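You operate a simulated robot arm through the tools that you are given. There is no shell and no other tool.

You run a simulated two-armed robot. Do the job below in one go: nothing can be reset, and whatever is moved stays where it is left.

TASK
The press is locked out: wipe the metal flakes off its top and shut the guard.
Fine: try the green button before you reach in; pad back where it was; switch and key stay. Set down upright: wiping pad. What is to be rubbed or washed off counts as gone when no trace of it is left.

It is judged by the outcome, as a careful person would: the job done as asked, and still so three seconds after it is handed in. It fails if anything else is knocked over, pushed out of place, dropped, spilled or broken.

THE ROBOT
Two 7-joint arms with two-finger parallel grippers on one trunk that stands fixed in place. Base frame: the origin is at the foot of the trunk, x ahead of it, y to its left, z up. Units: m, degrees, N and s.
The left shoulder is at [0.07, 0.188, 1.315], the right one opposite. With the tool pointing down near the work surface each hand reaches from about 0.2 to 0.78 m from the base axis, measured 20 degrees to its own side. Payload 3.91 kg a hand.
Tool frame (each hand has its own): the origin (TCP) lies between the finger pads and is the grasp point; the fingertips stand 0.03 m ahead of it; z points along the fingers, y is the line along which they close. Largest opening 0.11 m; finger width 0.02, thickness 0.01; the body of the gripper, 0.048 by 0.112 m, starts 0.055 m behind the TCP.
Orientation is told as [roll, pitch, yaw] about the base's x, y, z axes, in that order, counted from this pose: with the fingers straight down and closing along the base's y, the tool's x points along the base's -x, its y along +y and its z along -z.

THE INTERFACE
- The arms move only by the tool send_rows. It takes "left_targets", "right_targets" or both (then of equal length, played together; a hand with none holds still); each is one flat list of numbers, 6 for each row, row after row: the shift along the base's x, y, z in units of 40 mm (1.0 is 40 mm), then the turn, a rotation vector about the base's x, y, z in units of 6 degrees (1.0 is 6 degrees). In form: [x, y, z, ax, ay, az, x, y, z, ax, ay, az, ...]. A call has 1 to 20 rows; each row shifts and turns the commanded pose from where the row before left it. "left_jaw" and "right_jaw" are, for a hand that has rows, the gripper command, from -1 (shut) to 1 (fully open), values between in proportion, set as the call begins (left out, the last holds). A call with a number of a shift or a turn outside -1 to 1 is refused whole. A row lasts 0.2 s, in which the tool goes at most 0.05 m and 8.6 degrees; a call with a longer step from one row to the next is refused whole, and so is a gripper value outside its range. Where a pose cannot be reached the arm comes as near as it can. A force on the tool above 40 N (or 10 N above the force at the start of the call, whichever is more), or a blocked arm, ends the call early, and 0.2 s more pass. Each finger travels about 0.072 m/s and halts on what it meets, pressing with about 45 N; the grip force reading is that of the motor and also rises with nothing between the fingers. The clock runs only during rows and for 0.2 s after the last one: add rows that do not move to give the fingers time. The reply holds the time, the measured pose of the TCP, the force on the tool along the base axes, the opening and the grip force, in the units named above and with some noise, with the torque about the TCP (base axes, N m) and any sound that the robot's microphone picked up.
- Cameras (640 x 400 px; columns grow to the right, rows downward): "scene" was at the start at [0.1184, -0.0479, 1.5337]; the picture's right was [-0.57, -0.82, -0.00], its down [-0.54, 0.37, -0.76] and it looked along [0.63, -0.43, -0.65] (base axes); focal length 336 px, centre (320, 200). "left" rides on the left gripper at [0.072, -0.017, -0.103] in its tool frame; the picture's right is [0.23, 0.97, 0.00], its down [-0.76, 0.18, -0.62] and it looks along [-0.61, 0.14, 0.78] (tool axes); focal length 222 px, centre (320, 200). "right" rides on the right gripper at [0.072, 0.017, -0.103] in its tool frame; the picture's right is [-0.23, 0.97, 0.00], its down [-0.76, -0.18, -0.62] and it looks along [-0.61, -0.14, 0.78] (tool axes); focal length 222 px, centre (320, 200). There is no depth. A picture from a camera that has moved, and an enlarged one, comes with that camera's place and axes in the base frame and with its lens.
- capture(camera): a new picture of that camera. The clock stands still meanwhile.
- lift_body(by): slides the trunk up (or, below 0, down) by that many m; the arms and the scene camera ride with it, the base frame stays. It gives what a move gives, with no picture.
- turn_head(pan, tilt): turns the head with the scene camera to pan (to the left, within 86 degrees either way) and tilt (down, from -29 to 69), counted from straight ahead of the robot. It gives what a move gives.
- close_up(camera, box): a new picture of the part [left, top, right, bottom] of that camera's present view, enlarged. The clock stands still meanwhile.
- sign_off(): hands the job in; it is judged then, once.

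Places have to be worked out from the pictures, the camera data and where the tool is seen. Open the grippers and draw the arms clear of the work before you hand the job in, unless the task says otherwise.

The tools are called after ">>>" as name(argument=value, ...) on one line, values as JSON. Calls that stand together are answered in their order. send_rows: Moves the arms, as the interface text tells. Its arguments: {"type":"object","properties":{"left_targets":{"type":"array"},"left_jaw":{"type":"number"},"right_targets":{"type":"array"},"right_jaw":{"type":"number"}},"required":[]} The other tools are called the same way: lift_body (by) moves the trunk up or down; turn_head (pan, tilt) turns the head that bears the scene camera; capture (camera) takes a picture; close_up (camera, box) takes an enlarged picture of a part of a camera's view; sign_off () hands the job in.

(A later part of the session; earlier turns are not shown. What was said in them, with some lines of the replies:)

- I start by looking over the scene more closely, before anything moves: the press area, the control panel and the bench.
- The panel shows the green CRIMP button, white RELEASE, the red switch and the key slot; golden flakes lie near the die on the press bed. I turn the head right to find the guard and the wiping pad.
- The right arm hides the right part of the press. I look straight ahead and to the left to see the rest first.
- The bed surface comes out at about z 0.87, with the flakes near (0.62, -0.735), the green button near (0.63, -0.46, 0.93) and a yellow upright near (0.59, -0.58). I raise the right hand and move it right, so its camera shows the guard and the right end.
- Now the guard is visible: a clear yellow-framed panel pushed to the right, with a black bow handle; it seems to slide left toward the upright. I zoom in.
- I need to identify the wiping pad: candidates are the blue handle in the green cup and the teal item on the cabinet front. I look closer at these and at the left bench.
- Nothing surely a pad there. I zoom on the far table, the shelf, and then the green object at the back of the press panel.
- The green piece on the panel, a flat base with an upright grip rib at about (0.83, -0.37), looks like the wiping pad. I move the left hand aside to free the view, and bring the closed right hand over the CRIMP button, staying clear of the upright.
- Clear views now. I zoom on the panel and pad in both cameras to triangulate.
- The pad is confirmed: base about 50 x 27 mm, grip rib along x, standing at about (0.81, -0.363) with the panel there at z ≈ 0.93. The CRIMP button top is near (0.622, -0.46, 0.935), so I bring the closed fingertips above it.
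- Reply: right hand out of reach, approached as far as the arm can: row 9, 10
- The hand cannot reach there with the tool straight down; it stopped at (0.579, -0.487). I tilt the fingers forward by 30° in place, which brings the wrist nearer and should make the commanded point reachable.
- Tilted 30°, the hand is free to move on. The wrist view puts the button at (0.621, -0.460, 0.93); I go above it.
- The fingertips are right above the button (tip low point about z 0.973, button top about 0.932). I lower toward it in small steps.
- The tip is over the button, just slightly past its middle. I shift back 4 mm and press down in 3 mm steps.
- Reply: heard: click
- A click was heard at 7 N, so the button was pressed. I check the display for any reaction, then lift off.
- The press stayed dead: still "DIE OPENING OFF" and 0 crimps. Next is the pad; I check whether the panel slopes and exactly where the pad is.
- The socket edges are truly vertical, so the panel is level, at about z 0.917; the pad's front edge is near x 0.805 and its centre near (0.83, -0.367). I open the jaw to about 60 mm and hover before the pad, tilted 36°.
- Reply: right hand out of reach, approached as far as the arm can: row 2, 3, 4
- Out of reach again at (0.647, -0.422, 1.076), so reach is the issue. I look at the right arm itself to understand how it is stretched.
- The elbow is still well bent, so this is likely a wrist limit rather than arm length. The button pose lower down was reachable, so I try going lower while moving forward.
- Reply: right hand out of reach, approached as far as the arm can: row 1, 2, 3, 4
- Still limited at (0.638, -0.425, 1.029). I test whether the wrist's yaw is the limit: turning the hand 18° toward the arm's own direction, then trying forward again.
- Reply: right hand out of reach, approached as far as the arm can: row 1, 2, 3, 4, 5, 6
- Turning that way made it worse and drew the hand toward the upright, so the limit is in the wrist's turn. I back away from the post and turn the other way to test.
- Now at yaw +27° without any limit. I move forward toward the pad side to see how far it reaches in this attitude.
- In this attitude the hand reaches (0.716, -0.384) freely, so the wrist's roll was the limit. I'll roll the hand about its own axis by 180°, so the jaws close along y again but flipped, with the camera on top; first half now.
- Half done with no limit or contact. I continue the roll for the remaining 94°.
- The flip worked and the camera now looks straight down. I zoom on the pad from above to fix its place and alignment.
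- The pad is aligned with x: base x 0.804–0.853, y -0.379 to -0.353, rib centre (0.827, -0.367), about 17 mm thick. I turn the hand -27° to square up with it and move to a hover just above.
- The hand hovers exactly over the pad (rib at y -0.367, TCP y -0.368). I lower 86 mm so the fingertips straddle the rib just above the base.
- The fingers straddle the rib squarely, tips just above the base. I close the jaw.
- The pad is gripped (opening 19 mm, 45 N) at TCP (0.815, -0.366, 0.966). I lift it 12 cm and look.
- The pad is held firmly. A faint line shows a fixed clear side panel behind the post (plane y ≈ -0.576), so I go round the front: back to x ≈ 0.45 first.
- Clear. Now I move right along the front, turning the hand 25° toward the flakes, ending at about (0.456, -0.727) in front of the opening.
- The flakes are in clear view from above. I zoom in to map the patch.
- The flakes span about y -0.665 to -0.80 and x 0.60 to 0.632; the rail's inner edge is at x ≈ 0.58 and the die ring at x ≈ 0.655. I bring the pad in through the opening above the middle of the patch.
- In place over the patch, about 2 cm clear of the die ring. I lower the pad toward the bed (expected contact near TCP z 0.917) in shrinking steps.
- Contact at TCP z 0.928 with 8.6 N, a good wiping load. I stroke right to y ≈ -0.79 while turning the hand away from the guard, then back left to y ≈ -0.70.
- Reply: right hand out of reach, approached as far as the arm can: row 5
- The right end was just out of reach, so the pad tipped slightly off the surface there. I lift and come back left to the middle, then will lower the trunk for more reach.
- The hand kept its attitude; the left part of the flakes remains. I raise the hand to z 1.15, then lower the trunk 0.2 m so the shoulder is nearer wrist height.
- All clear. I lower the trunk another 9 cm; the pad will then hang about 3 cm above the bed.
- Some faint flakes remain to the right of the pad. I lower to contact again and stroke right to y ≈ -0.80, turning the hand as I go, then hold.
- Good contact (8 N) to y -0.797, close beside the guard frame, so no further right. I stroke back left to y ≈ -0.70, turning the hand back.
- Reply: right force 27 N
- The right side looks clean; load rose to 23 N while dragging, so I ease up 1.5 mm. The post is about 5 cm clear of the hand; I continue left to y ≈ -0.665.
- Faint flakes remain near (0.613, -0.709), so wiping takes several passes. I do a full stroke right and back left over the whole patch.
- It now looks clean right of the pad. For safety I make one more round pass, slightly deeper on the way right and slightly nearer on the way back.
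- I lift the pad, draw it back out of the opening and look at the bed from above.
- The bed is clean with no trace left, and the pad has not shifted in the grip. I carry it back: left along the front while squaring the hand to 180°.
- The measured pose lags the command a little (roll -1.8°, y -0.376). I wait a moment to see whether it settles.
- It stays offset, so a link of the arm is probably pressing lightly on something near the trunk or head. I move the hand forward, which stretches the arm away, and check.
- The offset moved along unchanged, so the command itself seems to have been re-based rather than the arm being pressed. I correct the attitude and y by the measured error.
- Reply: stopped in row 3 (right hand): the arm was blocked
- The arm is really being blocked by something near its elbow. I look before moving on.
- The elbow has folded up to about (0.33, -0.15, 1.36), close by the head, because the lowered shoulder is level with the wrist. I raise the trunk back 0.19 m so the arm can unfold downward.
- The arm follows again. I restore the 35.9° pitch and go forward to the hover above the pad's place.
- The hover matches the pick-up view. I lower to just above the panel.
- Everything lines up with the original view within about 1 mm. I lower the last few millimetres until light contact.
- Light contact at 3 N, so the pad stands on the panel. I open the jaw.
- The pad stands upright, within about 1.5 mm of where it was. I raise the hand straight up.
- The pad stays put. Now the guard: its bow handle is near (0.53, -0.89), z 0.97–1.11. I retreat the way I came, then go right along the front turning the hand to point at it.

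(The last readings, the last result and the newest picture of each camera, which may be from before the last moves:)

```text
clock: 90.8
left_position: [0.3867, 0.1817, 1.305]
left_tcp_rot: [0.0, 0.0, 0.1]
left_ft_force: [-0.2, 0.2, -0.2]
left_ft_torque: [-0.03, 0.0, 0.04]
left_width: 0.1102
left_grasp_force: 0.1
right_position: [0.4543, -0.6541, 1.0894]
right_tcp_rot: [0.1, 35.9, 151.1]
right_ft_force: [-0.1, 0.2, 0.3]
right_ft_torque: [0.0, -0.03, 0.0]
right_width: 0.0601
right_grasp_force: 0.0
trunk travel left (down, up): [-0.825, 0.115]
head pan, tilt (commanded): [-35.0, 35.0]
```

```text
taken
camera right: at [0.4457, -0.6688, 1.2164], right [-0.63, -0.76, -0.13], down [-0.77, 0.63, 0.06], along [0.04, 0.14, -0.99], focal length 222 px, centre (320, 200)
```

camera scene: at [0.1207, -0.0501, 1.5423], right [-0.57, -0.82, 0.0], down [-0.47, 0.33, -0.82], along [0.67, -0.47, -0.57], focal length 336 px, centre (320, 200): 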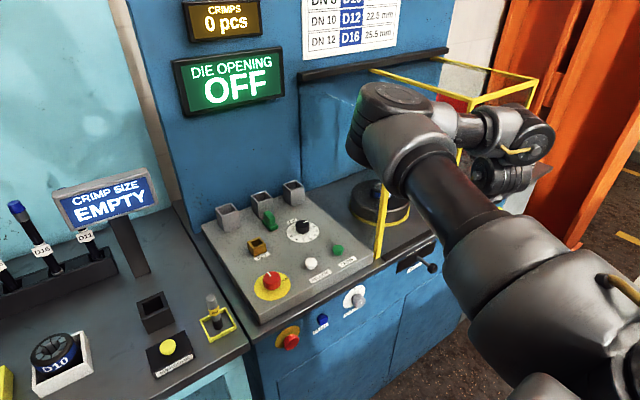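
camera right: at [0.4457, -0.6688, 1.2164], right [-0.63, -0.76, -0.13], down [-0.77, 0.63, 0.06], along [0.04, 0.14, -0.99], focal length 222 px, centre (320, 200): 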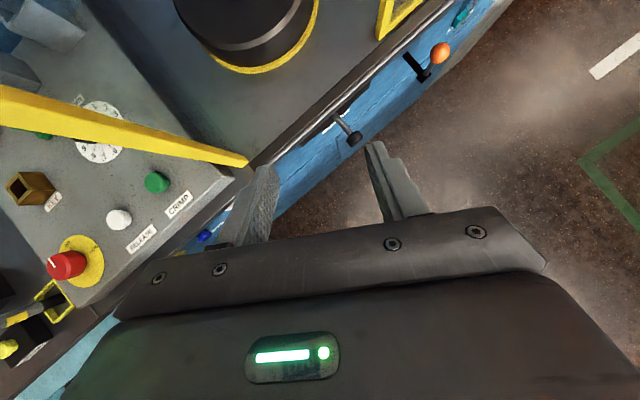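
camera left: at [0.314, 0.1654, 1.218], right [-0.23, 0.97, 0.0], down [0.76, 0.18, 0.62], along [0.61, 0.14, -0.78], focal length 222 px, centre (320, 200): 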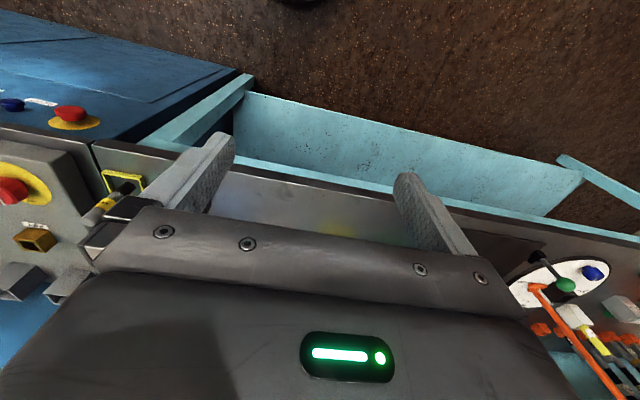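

The bed and panel look right. I turn the hand to azimuth -45° and tilt it to about 65° so the open fingers point at the handle.

>>> send_rows(right_targets=[0, -0.6, 0, 0, 0, -0.9, 0, -0.6, 0, 0, 0, -0.9, 0, -0.6, 0, 0, 0, -0.9, 0, -0.2, -0.2, -0.85, -0.85, 0, 0, -0.2, -0.2, -0.85, -0.85, 0, 0, -0.2, -0.2, -0.85, -0.85, 0, 0, -0.2, -0.2, -0.85, -0.85, 0, 0, 0, 0, 0, 0, 0], right_jaw=0.27)

>>> capture(camera="right")

>>> capture(camera="scene")

```text
clock: 92.7
left_position: [0.3857, 0.1805, 1.3051]
left_tcp_rot: [0.0, 0.0, 0.1]
left_ft_force: [-0.3, -0.4, 0.0]
left_ft_torque: [-0.03, 0.0, 0.0]
left_width: 0.1097
left_grasp_force: 0.0
right_position: [0.4552, -0.7573, 1.0572]
right_tcp_rot: [-0.2, 64.7, 134.6]
right_ft_force: [0.5, 0.2, 0.2]
right_ft_torque: [-0.03, -0.02, 0.03]
right_width: 0.0701
right_grasp_force: 0.1
trunk travel left (down, up): [-0.825, 0.115]
head pan, tilt (commanded): [-35.0, 35.0]
```

```text
taken
camera right: at [0.399, -0.7265, 1.1672], right [-0.76, -0.62, -0.21], down [-0.5, 0.76, -0.42], along [0.42, -0.22, -0.88], focal length 222 px, centre (320, 200)
```

right: 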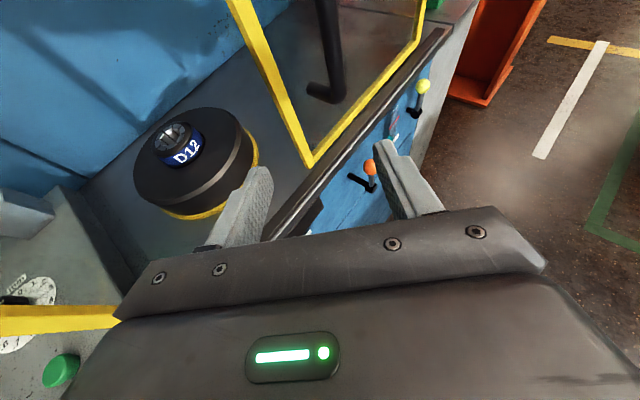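

```text
taken
camera scene: at [0.1206, -0.0506, 1.5422], right [-0.57, -0.82, 0.0], down [-0.47, 0.33, -0.82], along [0.67, -0.47, -0.57], focal length 336 px, centre (320, 200)
```

scene: 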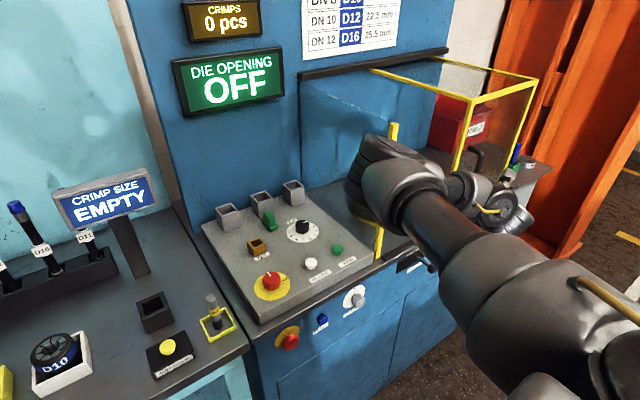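

Triangulated, the handle bar is at about (0.534, -0.875), z 1.00–1.13, with the guard panel at x ≈ 0.58. I set azimuth -25° so the fingertips clear the panel, and line up 10 cm in front of the bar.

>>> send_rows(right_targets=[-0.157, -0.436, 0.02, 0, 0, 0.85, -0.157, -0.436, 0.02, 0, 0, 0.85, -0.157, -0.436, 0.02, 0, 0, 0.85, -0.157, -0.436, 0.02, 0, 0, 0.85, 0, 0, 0, 0, 0, 0], right_jaw=0.05)

>>> capture(camera="right")

>>> capture(camera="scene")

```text
clock: 93.8
left_position: [0.3867, 0.1816, 1.3055]
left_tcp_rot: [0.0, 0.1, 0.1]
left_ft_force: [-0.2, 0.2, -0.1]
left_ft_torque: [-0.01, 0.04, 0.02]
left_width: 0.1099
left_grasp_force: 0.2
right_position: [0.4305, -0.8279, 1.061]
right_tcp_rot: [0.0, 64.7, 155.3]
right_ft_force: [-1.4, 0.6, 0.6]
right_ft_torque: [-0.02, 0.0, -0.04]
right_width: 0.058
right_grasp_force: 0.1
trunk travel left (down, up): [-0.825, 0.115]
head pan, tilt (commanded): [-35.0, 35.0]
```

```text
taken
camera right: at [0.3664, -0.8179, 1.171], right [-0.49, -0.84, -0.21], down [-0.73, 0.53, -0.42], along [0.47, -0.06, -0.88], focal length 222 px, centre (320, 200)
```

right: 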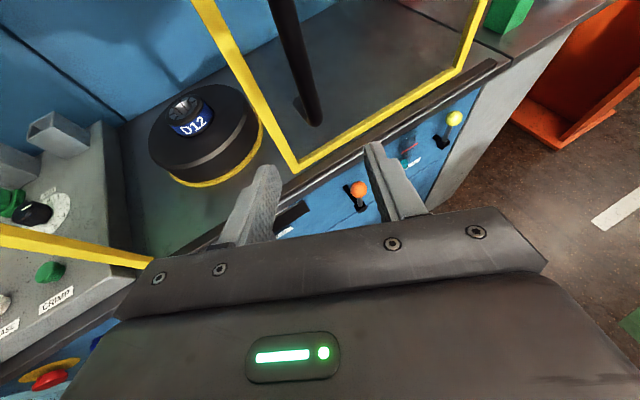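

```text
taken
camera scene: at [0.1212, -0.0503, 1.5422], right [-0.57, -0.82, 0.0], down [-0.47, 0.33, -0.82], along [0.67, -0.47, -0.57], focal length 336 px, centre (320, 200)
```

scene: 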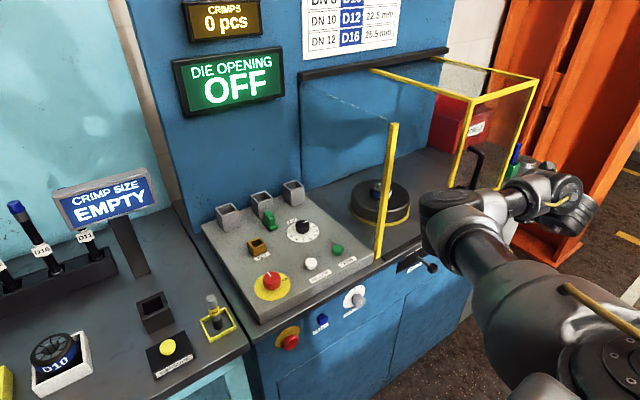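

The bar lies right on the tool axis, 11 cm ahead. I advance 9.7 cm so the fingers straddle it.

>>> send_rows(right_targets=[0.731, -0.336, 0, 0, 0, 0, 0.731, -0.336, 0, 0, 0, 0, 0.5, -0.23, 0, 0, 0, 0, 0.231, -0.106, 0, 0, 0, 0, 0, 0, 0, 0, 0, 0])

>>> capture(camera="right")

>>> capture(camera="scene")

```text
clock: 95.0
left_position: [0.386, 0.1808, 1.3054]
left_tcp_rot: [0.0, 0.1, 0.1]
left_ft_force: [-0.1, 0.4, 0.0]
left_ft_torque: [-0.02, 0.0, -0.01]
left_width: 0.1101
left_grasp_force: 0.0
right_position: [0.5186, -0.8683, 1.0601]
right_tcp_rot: [0.0, 64.7, 155.3]
right_ft_force: [-0.2, -0.2, -0.3]
right_ft_torque: [-0.01, 0.01, 0.04]
right_width: 0.0579
right_grasp_force: 0.1
trunk travel left (down, up): [-0.825, 0.115]
head pan, tilt (commanded): [-35.0, 35.0]
```

```text
taken
camera right: at [0.4543, -0.8583, 1.1704], right [-0.5, -0.84, -0.21], down [-0.73, 0.53, -0.42], along [0.47, -0.06, -0.88], focal length 222 px, centre (320, 200)
```

right: 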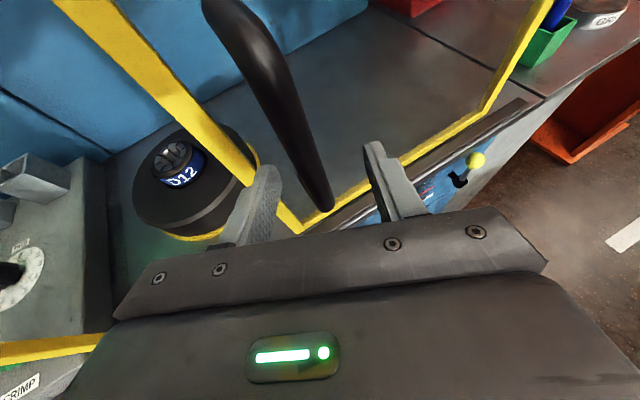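

```text
taken
camera scene: at [0.1209, -0.0507, 1.5422], right [-0.57, -0.82, 0.0], down [-0.47, 0.33, -0.82], along [0.67, -0.47, -0.57], focal length 336 px, centre (320, 200)
```

scene: 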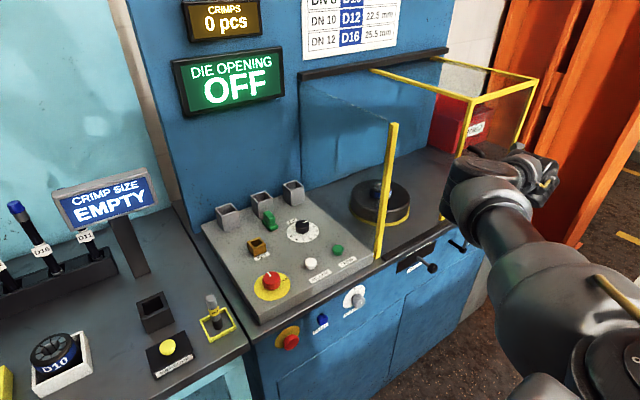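

The fingers straddle the bar. I nudge 4 mm deeper, then push left (+y) gently to take up the slack and feel the guard.

>>> send_rows(right_targets=[0.09, -0.04, 0, 0, 0, 0, 0, 0.3, 0, 0, 0, 0, 0, 0.3, 0, 0, 0, 0, 0, 0.3, 0, 0, 0, 0, 0, 0.3, 0, 0, 0, 0])

>>> capture(camera="right")

>>> capture(camera="scene")

```text
clock: 96.2
left_position: [0.3861, 0.1824, 1.3058]
left_tcp_rot: [0.1, 0.0, 0.0]
left_ft_force: [0.2, -0.2, -0.8]
left_ft_torque: [0.02, -0.01, 0.01]
left_width: 0.1102
left_grasp_force: 0.0
right_position: [0.5203, -0.8209, 1.0619]
right_tcp_rot: [0.0, 64.6, 155.1]
right_ft_force: [-0.5, -0.9, -0.8]
right_ft_torque: [0.01, 0.04, -0.03]
right_width: 0.0584
right_grasp_force: 0.9
trunk travel left (down, up): [-0.825, 0.115]
head pan, tilt (commanded): [-35.0, 35.0]
```

```text
taken
camera right: at [0.4572, -0.8112, 1.1711], right [-0.5, -0.84, -0.21], down [-0.73, 0.53, -0.42], along [0.47, -0.06, -0.88], focal length 222 px, centre (320, 200)
```

right: 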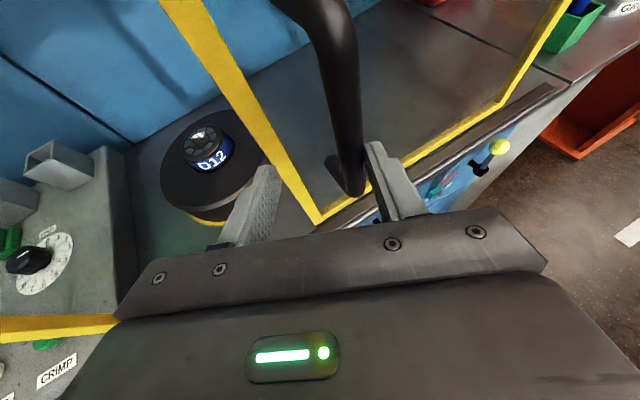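

```text
taken
camera scene: at [0.121, -0.0501, 1.5422], right [-0.57, -0.82, 0.0], down [-0.47, 0.33, -0.82], along [0.67, -0.47, -0.57], focal length 336 px, centre (320, 200)
```

scene: 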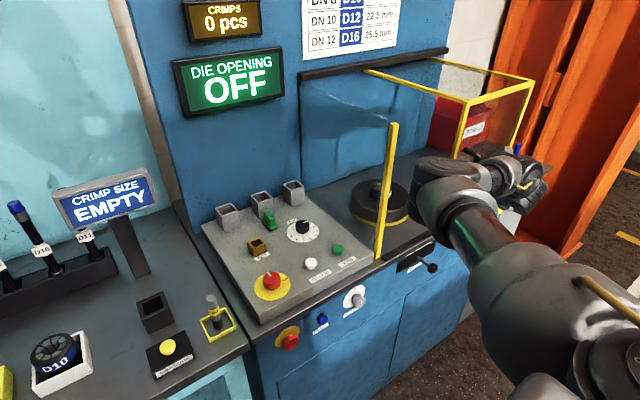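

The guard slides easily along with the finger. I keep pushing left, 15 cm more.

>>> send_rows(right_targets=[0, 0.35, 0, 0, 0, 0, 0, 0.38, 0, 0, 0, 0, 0, 0.38, 0, 0, 0, 0, 0, 0.38, 0, 0, 0, 0, 0, 0.38, 0, 0, 0, 0, 0, 0.38, 0, 0, 0, 0, 0, 0.38, 0, 0, 0, 0, 0, 0.38, 0, 0, 0, 0, 0, 0.38, 0, 0, 0, 0, 0, 0.35, 0, 0, 0, 0])

>>> capture(camera="right")

>>> capture(camera="scene")

```text
clock: 98.5
left_position: [0.386, 0.1824, 1.3062]
left_tcp_rot: [-0.1, 0.0, 0.0]
left_ft_force: [-0.2, -0.6, 0.2]
left_ft_torque: [0.0, -0.02, 0.01]
left_width: 0.1099
left_grasp_force: 0.0
right_position: [0.5216, -0.6717, 1.0609]
right_tcp_rot: [-0.1, 64.7, 155.3]
right_ft_force: [0.3, -1.1, -0.6]
right_ft_torque: [-0.01, 0.04, -0.03]
right_width: 0.0583
right_grasp_force: 0.4
trunk travel left (down, up): [-0.825, 0.115]
head pan, tilt (commanded): [-35.0, 35.0]
```

```text
taken
camera right: at [0.4574, -0.6612, 1.1708], right [-0.5, -0.84, -0.21], down [-0.73, 0.53, -0.42], along [0.47, -0.06, -0.88], focal length 222 px, centre (320, 200)
```

right: 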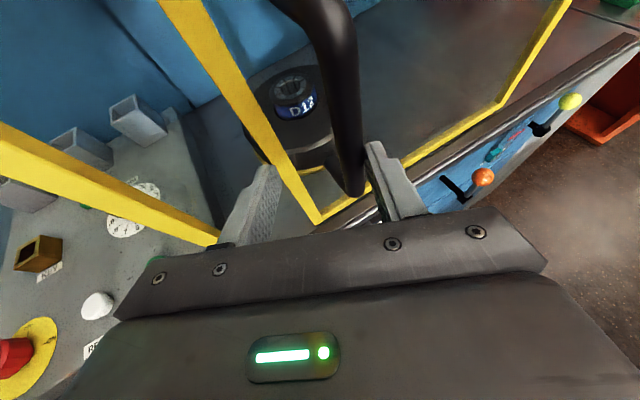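

```text
taken
camera scene: at [0.1208, -0.0499, 1.5422], right [-0.57, -0.82, 0.0], down [-0.47, 0.33, -0.82], along [0.67, -0.47, -0.57], focal length 336 px, centre (320, 200)
```

scene: 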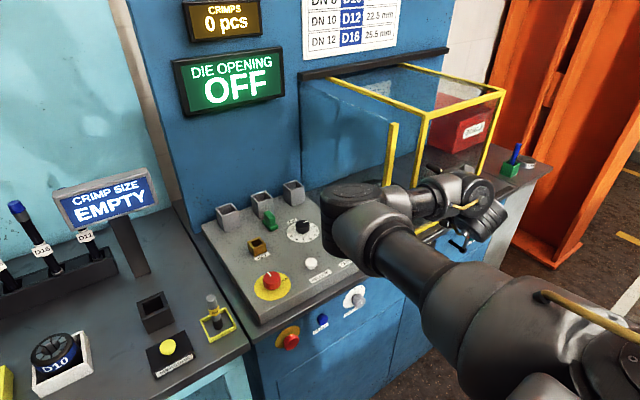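

The guard's left edge is now at about y -0.66, roughly 7 cm from the fixed post. I continue 5 cm.

>>> send_rows(right_targets=[0, 0.3, 0, 0, 0, 0, 0, 0.3, 0, 0, 0, 0, 0, 0.3, 0, 0, 0, 0, 0, 0.3, 0, 0, 0, 0, 0, 0, 0, 0, 0, 0])

>>> capture(camera="right")

>>> close_up(camera="scene", box=[340, 50, 540, 210])

```text
clock: 99.7
left_position: [0.3867, 0.181, 1.3052]
left_tcp_rot: [0.0, 0.0, 0.2]
left_ft_force: [-0.8, -0.1, 0.2]
left_ft_torque: [0.0, -0.01, 0.01]
left_width: 0.11
left_grasp_force: 0.1
right_position: [0.5214, -0.6248, 1.0616]
right_tcp_rot: [-0.1, 64.7, 155.2]
right_ft_force: [-0.6, -0.2, -0.5]
right_ft_torque: [-0.04, -0.04, 0.0]
right_width: 0.0576
right_grasp_force: 0.0
trunk travel left (down, up): [-0.825, 0.115]
head pan, tilt (commanded): [-35.0, 35.0]
```

```text
taken
camera right: at [0.4572, -0.6141, 1.1708], right [-0.49, -0.84, -0.21], down [-0.73, 0.53, -0.42], along [0.47, -0.06, -0.88], focal length 222 px, centre (320, 200)
```

right: 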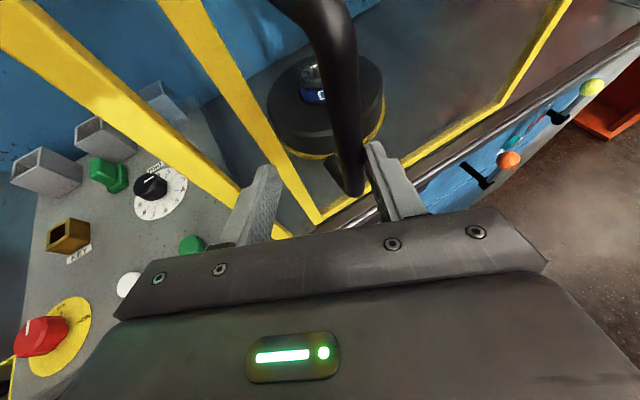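

```text
2.50 times, centred on (440, 130) of scene
camera zoom: at [0.1207, -0.0508, 1.5422], right [-0.57, -0.82, 0.0], down [-0.47, 0.33, -0.82], along [0.67, -0.47, -0.57], focal length 840 px, centre (20, 375)
```

zoom: 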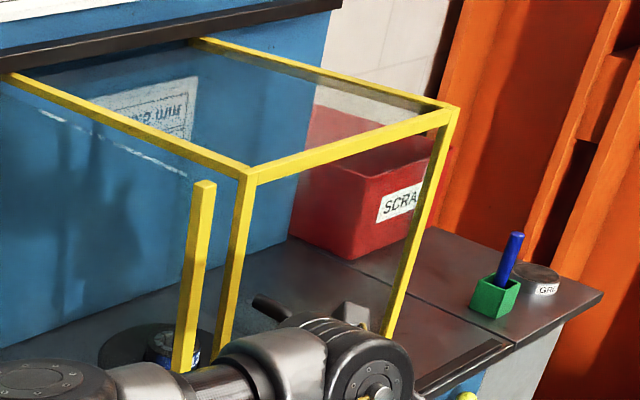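

About 2.5–3 cm of gap remains to the fixed post. I close it in 4 mm steps, watching the force.

>>> send_rows(right_targets=[0, 0.1, 0, 0, 0, 0, 0, 0.1, 0, 0, 0, 0, 0, 0.1, 0, 0, 0, 0, 0, 0.1, 0, 0, 0, 0, 0, 0.1, 0, 0, 0, 0, 0, 0, 0, 0, 0, 0])

>>> capture(camera="right")

>>> close_up(camera="scene", box=[340, 50, 540, 210])

```text
clock: 101.0
left_position: [0.3858, 0.1816, 1.3052]
left_tcp_rot: [0.0, 0.0, 0.1]
left_ft_force: [-0.5, 1.1, 0.5]
left_ft_torque: [-0.02, 0.02, 0.0]
left_width: 0.11
left_grasp_force: 0.1
right_position: [0.5223, -0.6041, 1.0616]
right_tcp_rot: [-0.1, 64.7, 155.2]
right_ft_force: [-2.1, -0.9, 1.0]
right_ft_torque: [0.0, 0.0, -0.01]
right_width: 0.0582
right_grasp_force: 0.5
trunk travel left (down, up): [-0.825, 0.115]
head pan, tilt (commanded): [-35.0, 35.0]
```

```text
taken
camera right: at [0.4573, -0.5945, 1.1704], right [-0.5, -0.84, -0.21], down [-0.73, 0.53, -0.42], along [0.47, -0.06, -0.88], focal length 222 px, centre (320, 200)
```

right: 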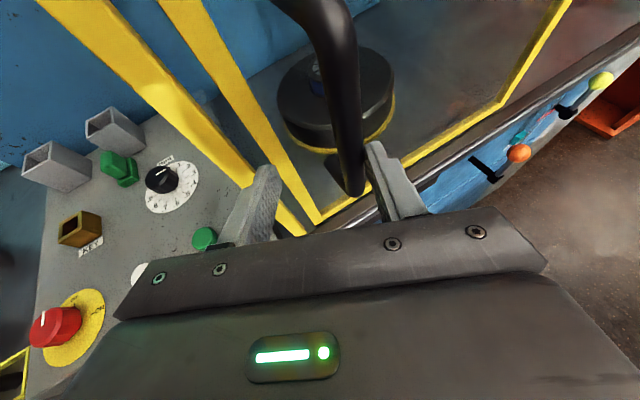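

```text
2.50 times, centred on (440, 130) of scene
camera zoom: at [0.1206, -0.0509, 1.5422], right [-0.57, -0.82, 0.0], down [-0.47, 0.33, -0.82], along [0.67, -0.47, -0.57], focal length 840 px, centre (20, 375)
```

zoom: 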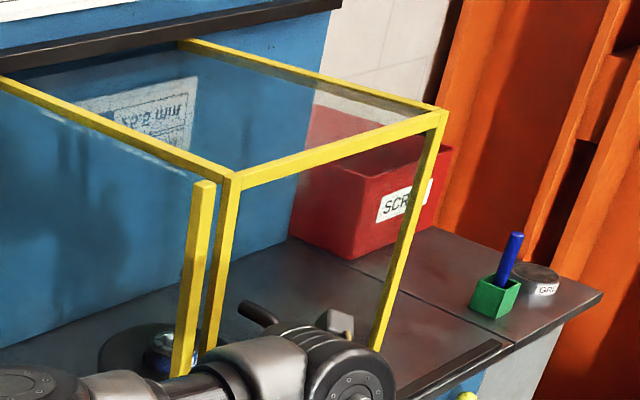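

A gap of about 1 cm remains. I continue in 3 mm steps until the guard meets the post.

>>> send_rows(right_targets=[0, 0.08, 0, 0, 0, 0, 0, 0.08, 0, 0, 0, 0, 0, 0.08, 0, 0, 0, 0, 0, 0.06, 0, 0, 0, 0, 0, 0, 0, 0, 0, 0])

>>> capture(camera="right")

>>> close_up(camera="scene", box=[340, 50, 540, 210])

```text
clock: 102.2
left_position: [0.3871, 0.1821, 1.3052]
left_tcp_rot: [0.0, 0.1, 0.1]
left_ft_force: [-0.9, -0.8, 0.2]
left_ft_torque: [0.03, 0.0, -0.02]
left_width: 0.11
left_grasp_force: 0.1
right_position: [0.521, -0.5914, 1.0612]
right_tcp_rot: [0.0, 64.6, 155.2]
right_ft_force: [-0.4, 1.1, 1.3]
right_ft_torque: [-0.01, 0.02, -0.01]
right_width: 0.0581
right_grasp_force: 0.0
trunk travel left (down, up): [-0.825, 0.115]
head pan, tilt (commanded): [-35.0, 35.0]
```

```text
taken
camera right: at [0.4575, -0.5821, 1.1707], right [-0.5, -0.84, -0.21], down [-0.73, 0.53, -0.42], along [0.47, -0.06, -0.88], focal length 222 px, centre (320, 200)
```

right: 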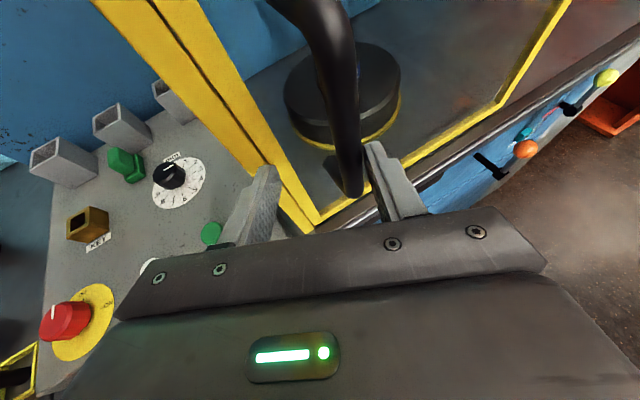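

```text
2.50 times, centred on (440, 130) of scene
camera zoom: at [0.1208, -0.0506, 1.5422], right [-0.57, -0.82, 0.0], down [-0.47, 0.33, -0.82], along [0.67, -0.47, -0.57], focal length 840 px, centre (20, 375)
```

zoom: 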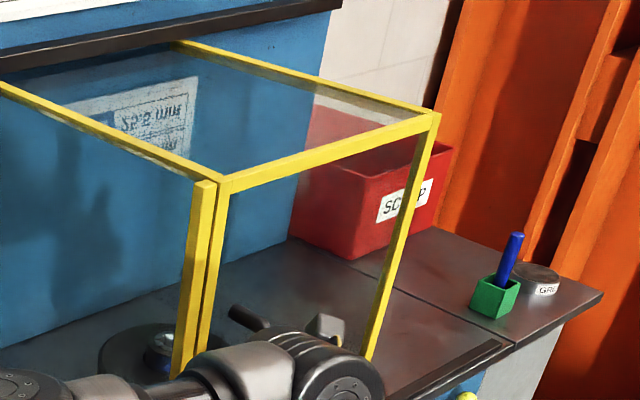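

Only 2–3 mm remain. I go on in 1.5 mm steps until force builds.

>>> send_rows(right_targets=[0, 0.04, 0, 0, 0, 0, 0, 0.04, 0, 0, 0, 0, 0, 0.04, 0, 0, 0, 0, 0, 0, 0, 0, 0, 0])

>>> close_up(camera="scene", box=[380, 100, 460, 200])

>>> close_up(camera="right", box=[140, 0, 440, 240])

```text
clock: 103.2
left_position: [0.3854, 0.1804, 1.3062]
left_tcp_rot: [0.0, -0.1, 0.0]
left_ft_force: [0.4, -0.2, 0.1]
left_ft_torque: [0.02, 0.01, -0.01]
left_width: 0.1103
left_grasp_force: 0.0
right_position: [0.5213, -0.589, 1.0599]
right_tcp_rot: [-0.2, 64.6, 155.1]
right_ft_force: [-0.7, -6.3, 0.2]
right_ft_torque: [-0.1, 0.06, -0.09]
right_width: 0.0606
right_grasp_force: 3.2
trunk travel left (down, up): [-0.825, 0.115]
head pan, tilt (commanded): [-35.0, 35.0]
```

```text
4.00 times, centred on (420, 150) of scene
camera zoom: at [0.1205, -0.052, 1.5422], right [-0.57, -0.82, 0.0], down [-0.47, 0.33, -0.82], along [0.67, -0.47, -0.57], focal length 1343 px, centre (-80, 400)
```

zoom: 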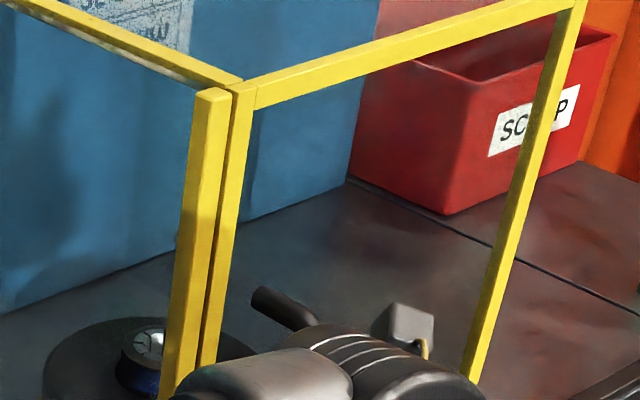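

```text
1.67 times, centred on (290, 120) of right
camera zoom: at [0.457, -0.579, 1.1705], right [-0.5, -0.84, -0.21], down [-0.73, 0.53, -0.42], along [0.47, -0.06, -0.88], focal length 370 px, centre (370, 333)
```

zoom: 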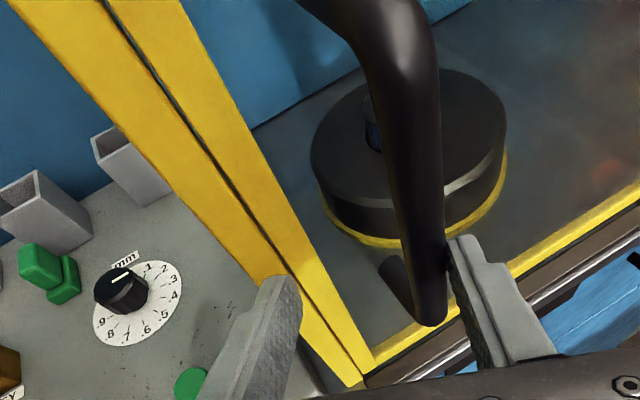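

Force has risen to 6 N with the guard at the post: it is against its stop. I push 2 mm more to make sure it is fully home.

>>> send_rows(right_targets=[0, 0.05, 0, 0, 0, 0, 0, 0.04, 0, 0, 0, 0, 0, 0, 0, 0, 0, 0])

>>> close_up(camera="scene", box=[380, 100, 460, 200])

```text
clock: 104.0
left_position: [0.3852, 0.1779, 1.3062]
left_tcp_rot: [0.1, -0.1, 0.0]
left_ft_force: [-0.6, 0.0, 0.6]
left_ft_torque: [0.05, 0.0, -0.03]
left_width: 0.1101
left_grasp_force: 0.0
right_position: [0.5202, -0.5867, 1.0609]
right_tcp_rot: [-0.2, 64.7, 155.1]
right_ft_force: [-1.6, -14.1, 2.1]
right_ft_torque: [-0.24, 0.01, -0.15]
right_width: 0.0641
right_grasp_force: 6.0
trunk travel left (down, up): [-0.825, 0.115]
head pan, tilt (commanded): [-35.0, 35.0]
```

```text
4.00 times, centred on (420, 150) of scene
camera zoom: at [0.1202, -0.0537, 1.5422], right [-0.57, -0.82, 0.0], down [-0.47, 0.33, -0.82], along [0.67, -0.47, -0.57], focal length 1343 px, centre (-80, 400)
```

zoom: 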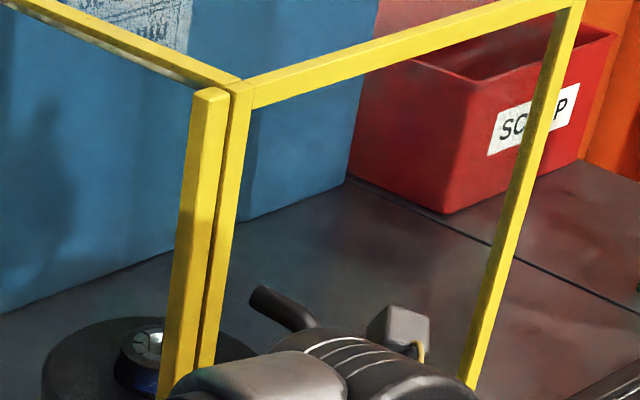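

The guard is firmly at its stop (14 N, no movement). I move 2 cm back right so the bar is free between the fingers, then withdraw along the tool axis.

>>> send_rows(right_targets=[0, -0.25, 0, 0, 0, 0, 0, -0.25, 0, 0, 0, 0, 0, 0, 0, 0, 0, 0])

>>> capture(camera="right")

```text
clock: 104.8
left_position: [0.3851, 0.1816, 1.3059]
left_tcp_rot: [0.0, -0.1, 0.0]
left_ft_force: [-0.2, 0.3, 0.0]
left_ft_torque: [0.0, 0.01, 0.0]
left_width: 0.1099
left_grasp_force: 0.1
right_position: [0.5201, -0.6031, 1.0614]
right_tcp_rot: [-0.1, 64.8, 155.2]
right_ft_force: [-0.5, 0.1, -0.6]
right_ft_torque: [-0.01, 0.01, 0.03]
right_width: 0.0579
right_grasp_force: 0.1
trunk travel left (down, up): [-0.825, 0.115]
head pan, tilt (commanded): [-35.0, 35.0]
```

```text
taken
camera right: at [0.4568, -0.5943, 1.171], right [-0.49, -0.84, -0.21], down [-0.73, 0.53, -0.42], along [0.47, -0.06, -0.88], focal length 222 px, centre (320, 200)
```

right: 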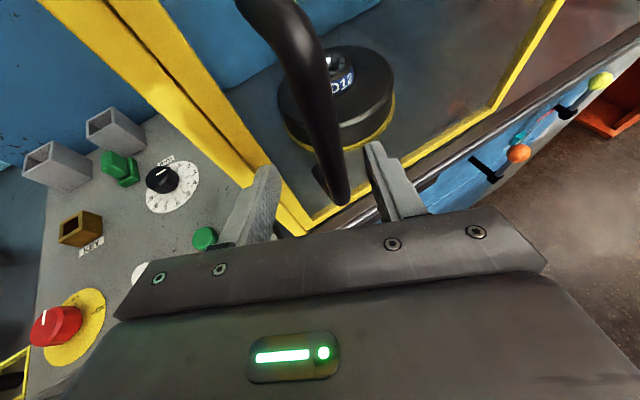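

The guard stays shut and the bar is free. I withdraw along the tool axis and then up.

>>> send_rows(right_targets=[-0.68, 0.31, 0, 0, 0, 0, -0.68, 0.31, 0, 0, 0, 0, -0.68, 0.31, 0, 0, 0, 0, -0.68, 0.31, 0, 0, 0, 0, 0, 0, 0.8, 0.5, 0.5, 0, 0, 0, 0.8, 0.5, 0.5, 0, 0, 0, 0.8, 0.5, 0.5, 0, 0, 0, 0.8, 0.5, 0.5, 0, 0, 0, 0, 0, 0, 0])

>>> capture(camera="scene")

>>> capture(camera="right")

```text
clock: 106.8
left_position: [0.3879, 0.1828, 1.3044]
left_tcp_rot: [-0.1, 0.1, 0.1]
left_ft_force: [0.3, 1.0, 0.3]
left_ft_torque: [0.0, -0.02, -0.01]
left_width: 0.1101
left_grasp_force: 0.0
right_position: [0.4229, -0.5339, 1.1712]
right_tcp_rot: [-8.5, 52.9, 148.1]
right_ft_force: [-0.2, -0.3, 0.3]
right_ft_torque: [0.0, 0.02, 0.0]
right_width: 0.058
right_grasp_force: 0.1
right hand out of reach, approached as far as the arm can: row 7, 8
trunk travel left (down, up): [-0.825, 0.115]
head pan, tilt (commanded): [-35.0, 35.0]
```

```text
taken
camera scene: at [0.1219, -0.0493, 1.5421], right [-0.57, -0.82, 0.0], down [-0.47, 0.33, -0.82], along [0.67, -0.47, -0.57], focal length 336 px, centre (320, 200)
```

scene: 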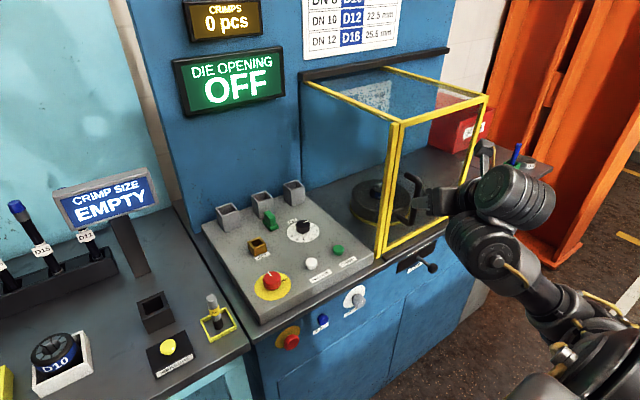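

```text
taken
camera right: at [0.3757, -0.5436, 1.2894], right [-0.53, -0.81, -0.27], down [-0.78, 0.58, -0.22], along [0.33, 0.09, -0.94], focal length 222 px, centre (320, 200)
```

right: 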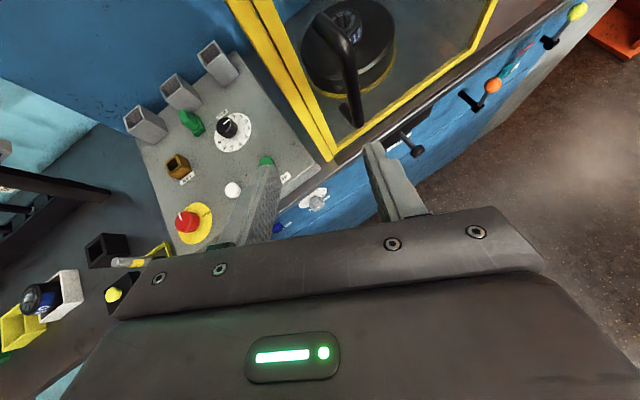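

The guard is shut flush to the post and the handle is free. I verify the details: the bed through the guard, the pad, the switch and the key.

>>> close_up(camera="scene", box=[320, 60, 520, 260])

>>> close_up(camera="scene", box=[190, 170, 370, 340])

>>> close_up(camera="right", box=[240, 0, 500, 170])

```text
2.00 times, centred on (420, 160) of scene
camera zoom: at [0.1219, -0.0493, 1.5421], right [-0.57, -0.82, 0.0], down [-0.47, 0.33, -0.82], along [0.67, -0.47, -0.57], focal length 672 px, centre (120, 280)
```

zoom: 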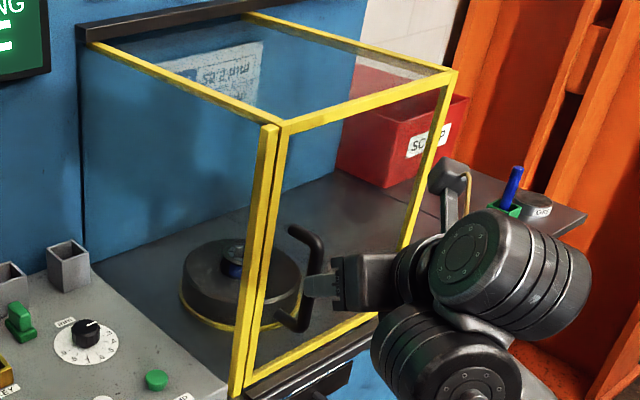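

```text
2.35 times, centred on (280, 255) of scene
camera zoom: at [0.1219, -0.0493, 1.5421], right [-0.57, -0.82, 0.0], down [-0.47, 0.33, -0.82], along [0.67, -0.47, -0.57], focal length 790 px, centre (414, 71)
```

zoom: 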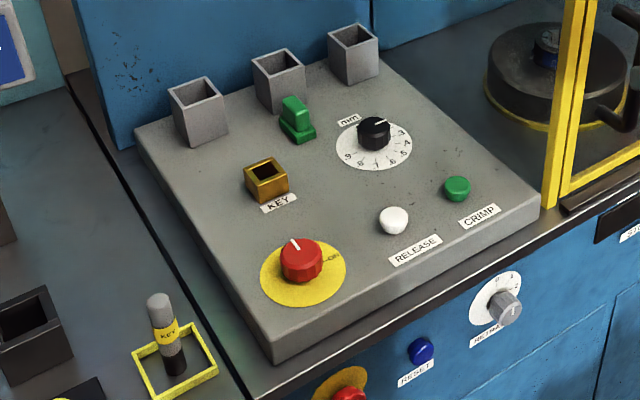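

```text
2.35 times, centred on (370, 85) of right
camera zoom: at [0.3757, -0.5436, 1.2894], right [-0.53, -0.81, -0.27], down [-0.78, 0.58, -0.22], along [0.33, 0.09, -0.94], focal length 523 px, centre (202, 471)
```

zoom: 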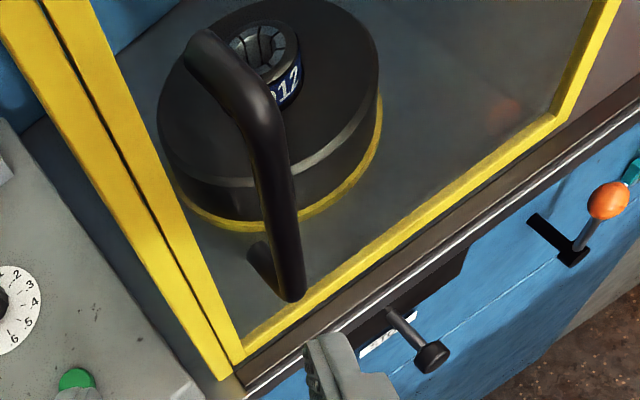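

All as asked: no flakes remain (the faint orange spot is the lever ball's reflection in the glass), pad upright, switch off, key in its nest. I draw the right hand further back and open the gripper.

>>> send_rows(right_targets=[-0.4, 0, 0.2, 0, 0, 0, -0.5, 0, 0.3, 0, 0, 0, -0.5, 0, 0.3, 0, 0, 0, -0.4, 0, 0.2, 0, 0, 0, 0, 0, 0, 0, 0, 0], right_jaw=1)

>>> capture(camera="scene")

>>> capture(camera="right")

```text
clock: 108.0
left_position: [0.3868, 0.1821, 1.3059]
left_tcp_rot: [0.1, 0.0, 0.1]
left_ft_force: [0.1, 0.4, 0.7]
left_ft_torque: [0.0, 0.02, -0.04]
left_width: 0.1098
left_grasp_force: 0.1
right_position: [0.4053, -0.5366, 1.1792]
right_tcp_rot: [-8.3, 53.0, 148.2]
right_ft_force: [0.0, 0.6, -0.2]
right_ft_torque: [-0.02, 0.0, 0.03]
right_width: 0.11
right_grasp_force: 0.0
right hand out of reach, approached as far as the arm can: row 2, 3, 4
trunk travel left (down, up): [-0.825, 0.115]
head pan, tilt (commanded): [-35.0, 35.0]
```

```text
taken
camera scene: at [0.1212, -0.0505, 1.5422], right [-0.57, -0.82, 0.0], down [-0.47, 0.33, -0.82], along [0.67, -0.47, -0.57], focal length 336 px, centre (320, 200)
```

scene: 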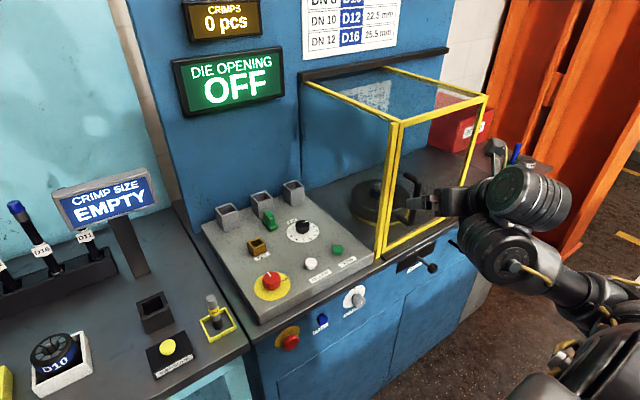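

```text
taken
camera right: at [0.3588, -0.5448, 1.2974], right [-0.53, -0.81, -0.27], down [-0.78, 0.58, -0.22], along [0.34, 0.09, -0.94], focal length 222 px, centre (320, 200)
```

right: 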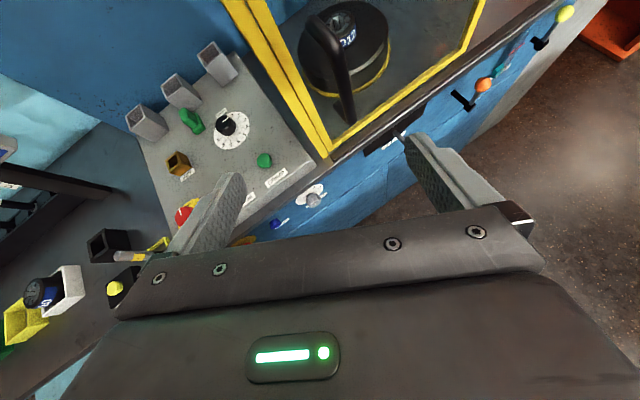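

The hand is clear, 16 cm before the press front, but I tilt it back down and raise it a little more to leave everything well free.

>>> send_rows(right_targets=[0, 0, 0, 0.53, 0.85, 0, 0, 0, 0, 0.53, 0.85, 0, 0, 0, 0, 0.53, 0.85, 0, 0, 0, 0.3, 0.53, 0.85, 0, -0.5, 0, 0.5, 0, 0, 0, -0.5, 0, 0.5, 0, 0, 0, 0, 0, 0, 0, 0, 0])

>>> capture(camera="scene")

```text
clock: 109.7
left_position: [0.3865, 0.1814, 1.3061]
left_tcp_rot: [0.0, -0.1, 0.2]
left_ft_force: [-0.3, 0.3, 0.1]
left_ft_torque: [0.0, 0.0, -0.03]
left_width: 0.11
left_grasp_force: 0.0
right_position: [0.3738, -0.4779, 1.0549]
right_tcp_rot: [-8.3, 32.9, 147.9]
right_ft_force: [0.1, 0.0, -0.2]
right_ft_torque: [0.01, 0.0, 0.03]
right_width: 0.1102
right_grasp_force: 0.0
right hand out of reach, approached as far as the arm can: row 1, 2, 3, 4, 5, 6
trunk travel left (down, up): [-0.825, 0.115]
head pan, tilt (commanded): [-35.0, 35.0]
```

```text
taken
camera scene: at [0.1203, -0.051, 1.5423], right [-0.57, -0.82, 0.0], down [-0.47, 0.33, -0.82], along [0.67, -0.47, -0.57], focal length 336 px, centre (320, 200)
```

scene: 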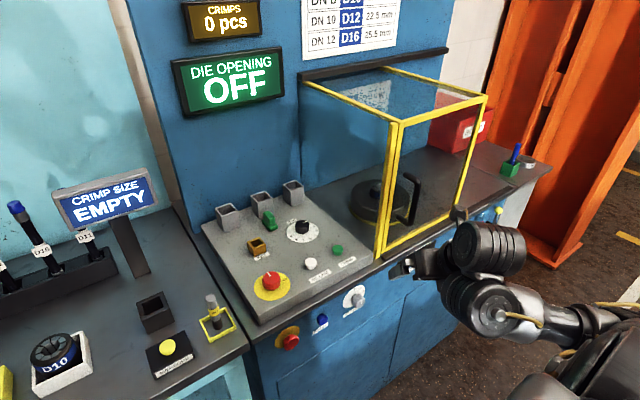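

Guard shut, bed clean, pad back upright on the panel, switch and key untouched, display still OFF; both hands are open and clear of the press (right hand at x 0.37, left untouched at the side). I hand the job in.

>>> sign_off()

```text
The job is handed in.
```

The metal flakes are wiped off the press and the guard is shut. I handed the job in; no verdict has come back yet.

- **Green button:** I pressed CRIMP before reaching in. It clicked, the display stayed at "DIE OPENING OFF" and the counter stayed at 0 pieces, so the press was dead.
- **Flakes:** It took several passes with the pad. Close-up views of the bed afterwards show no trace left.
- **Pad:** It stands upright on the panel again, about 1.5 mm from where it was.
- **Guard:** It is slid fully left against its stop at the fixed post. It did not move when I pushed a little harder.
- **Switch and key:** I did not touch either one. The switch is still off and the key is still in its nest.

On the way back with the pad, the right arm was blocked once, away from the press; I think the elbow folded too close to the robot's head. Raising the trunk freed it. The pad stayed in the grip, and I saw no sign that anything was struck.

Both grippers are open and the arms are clear of the press.
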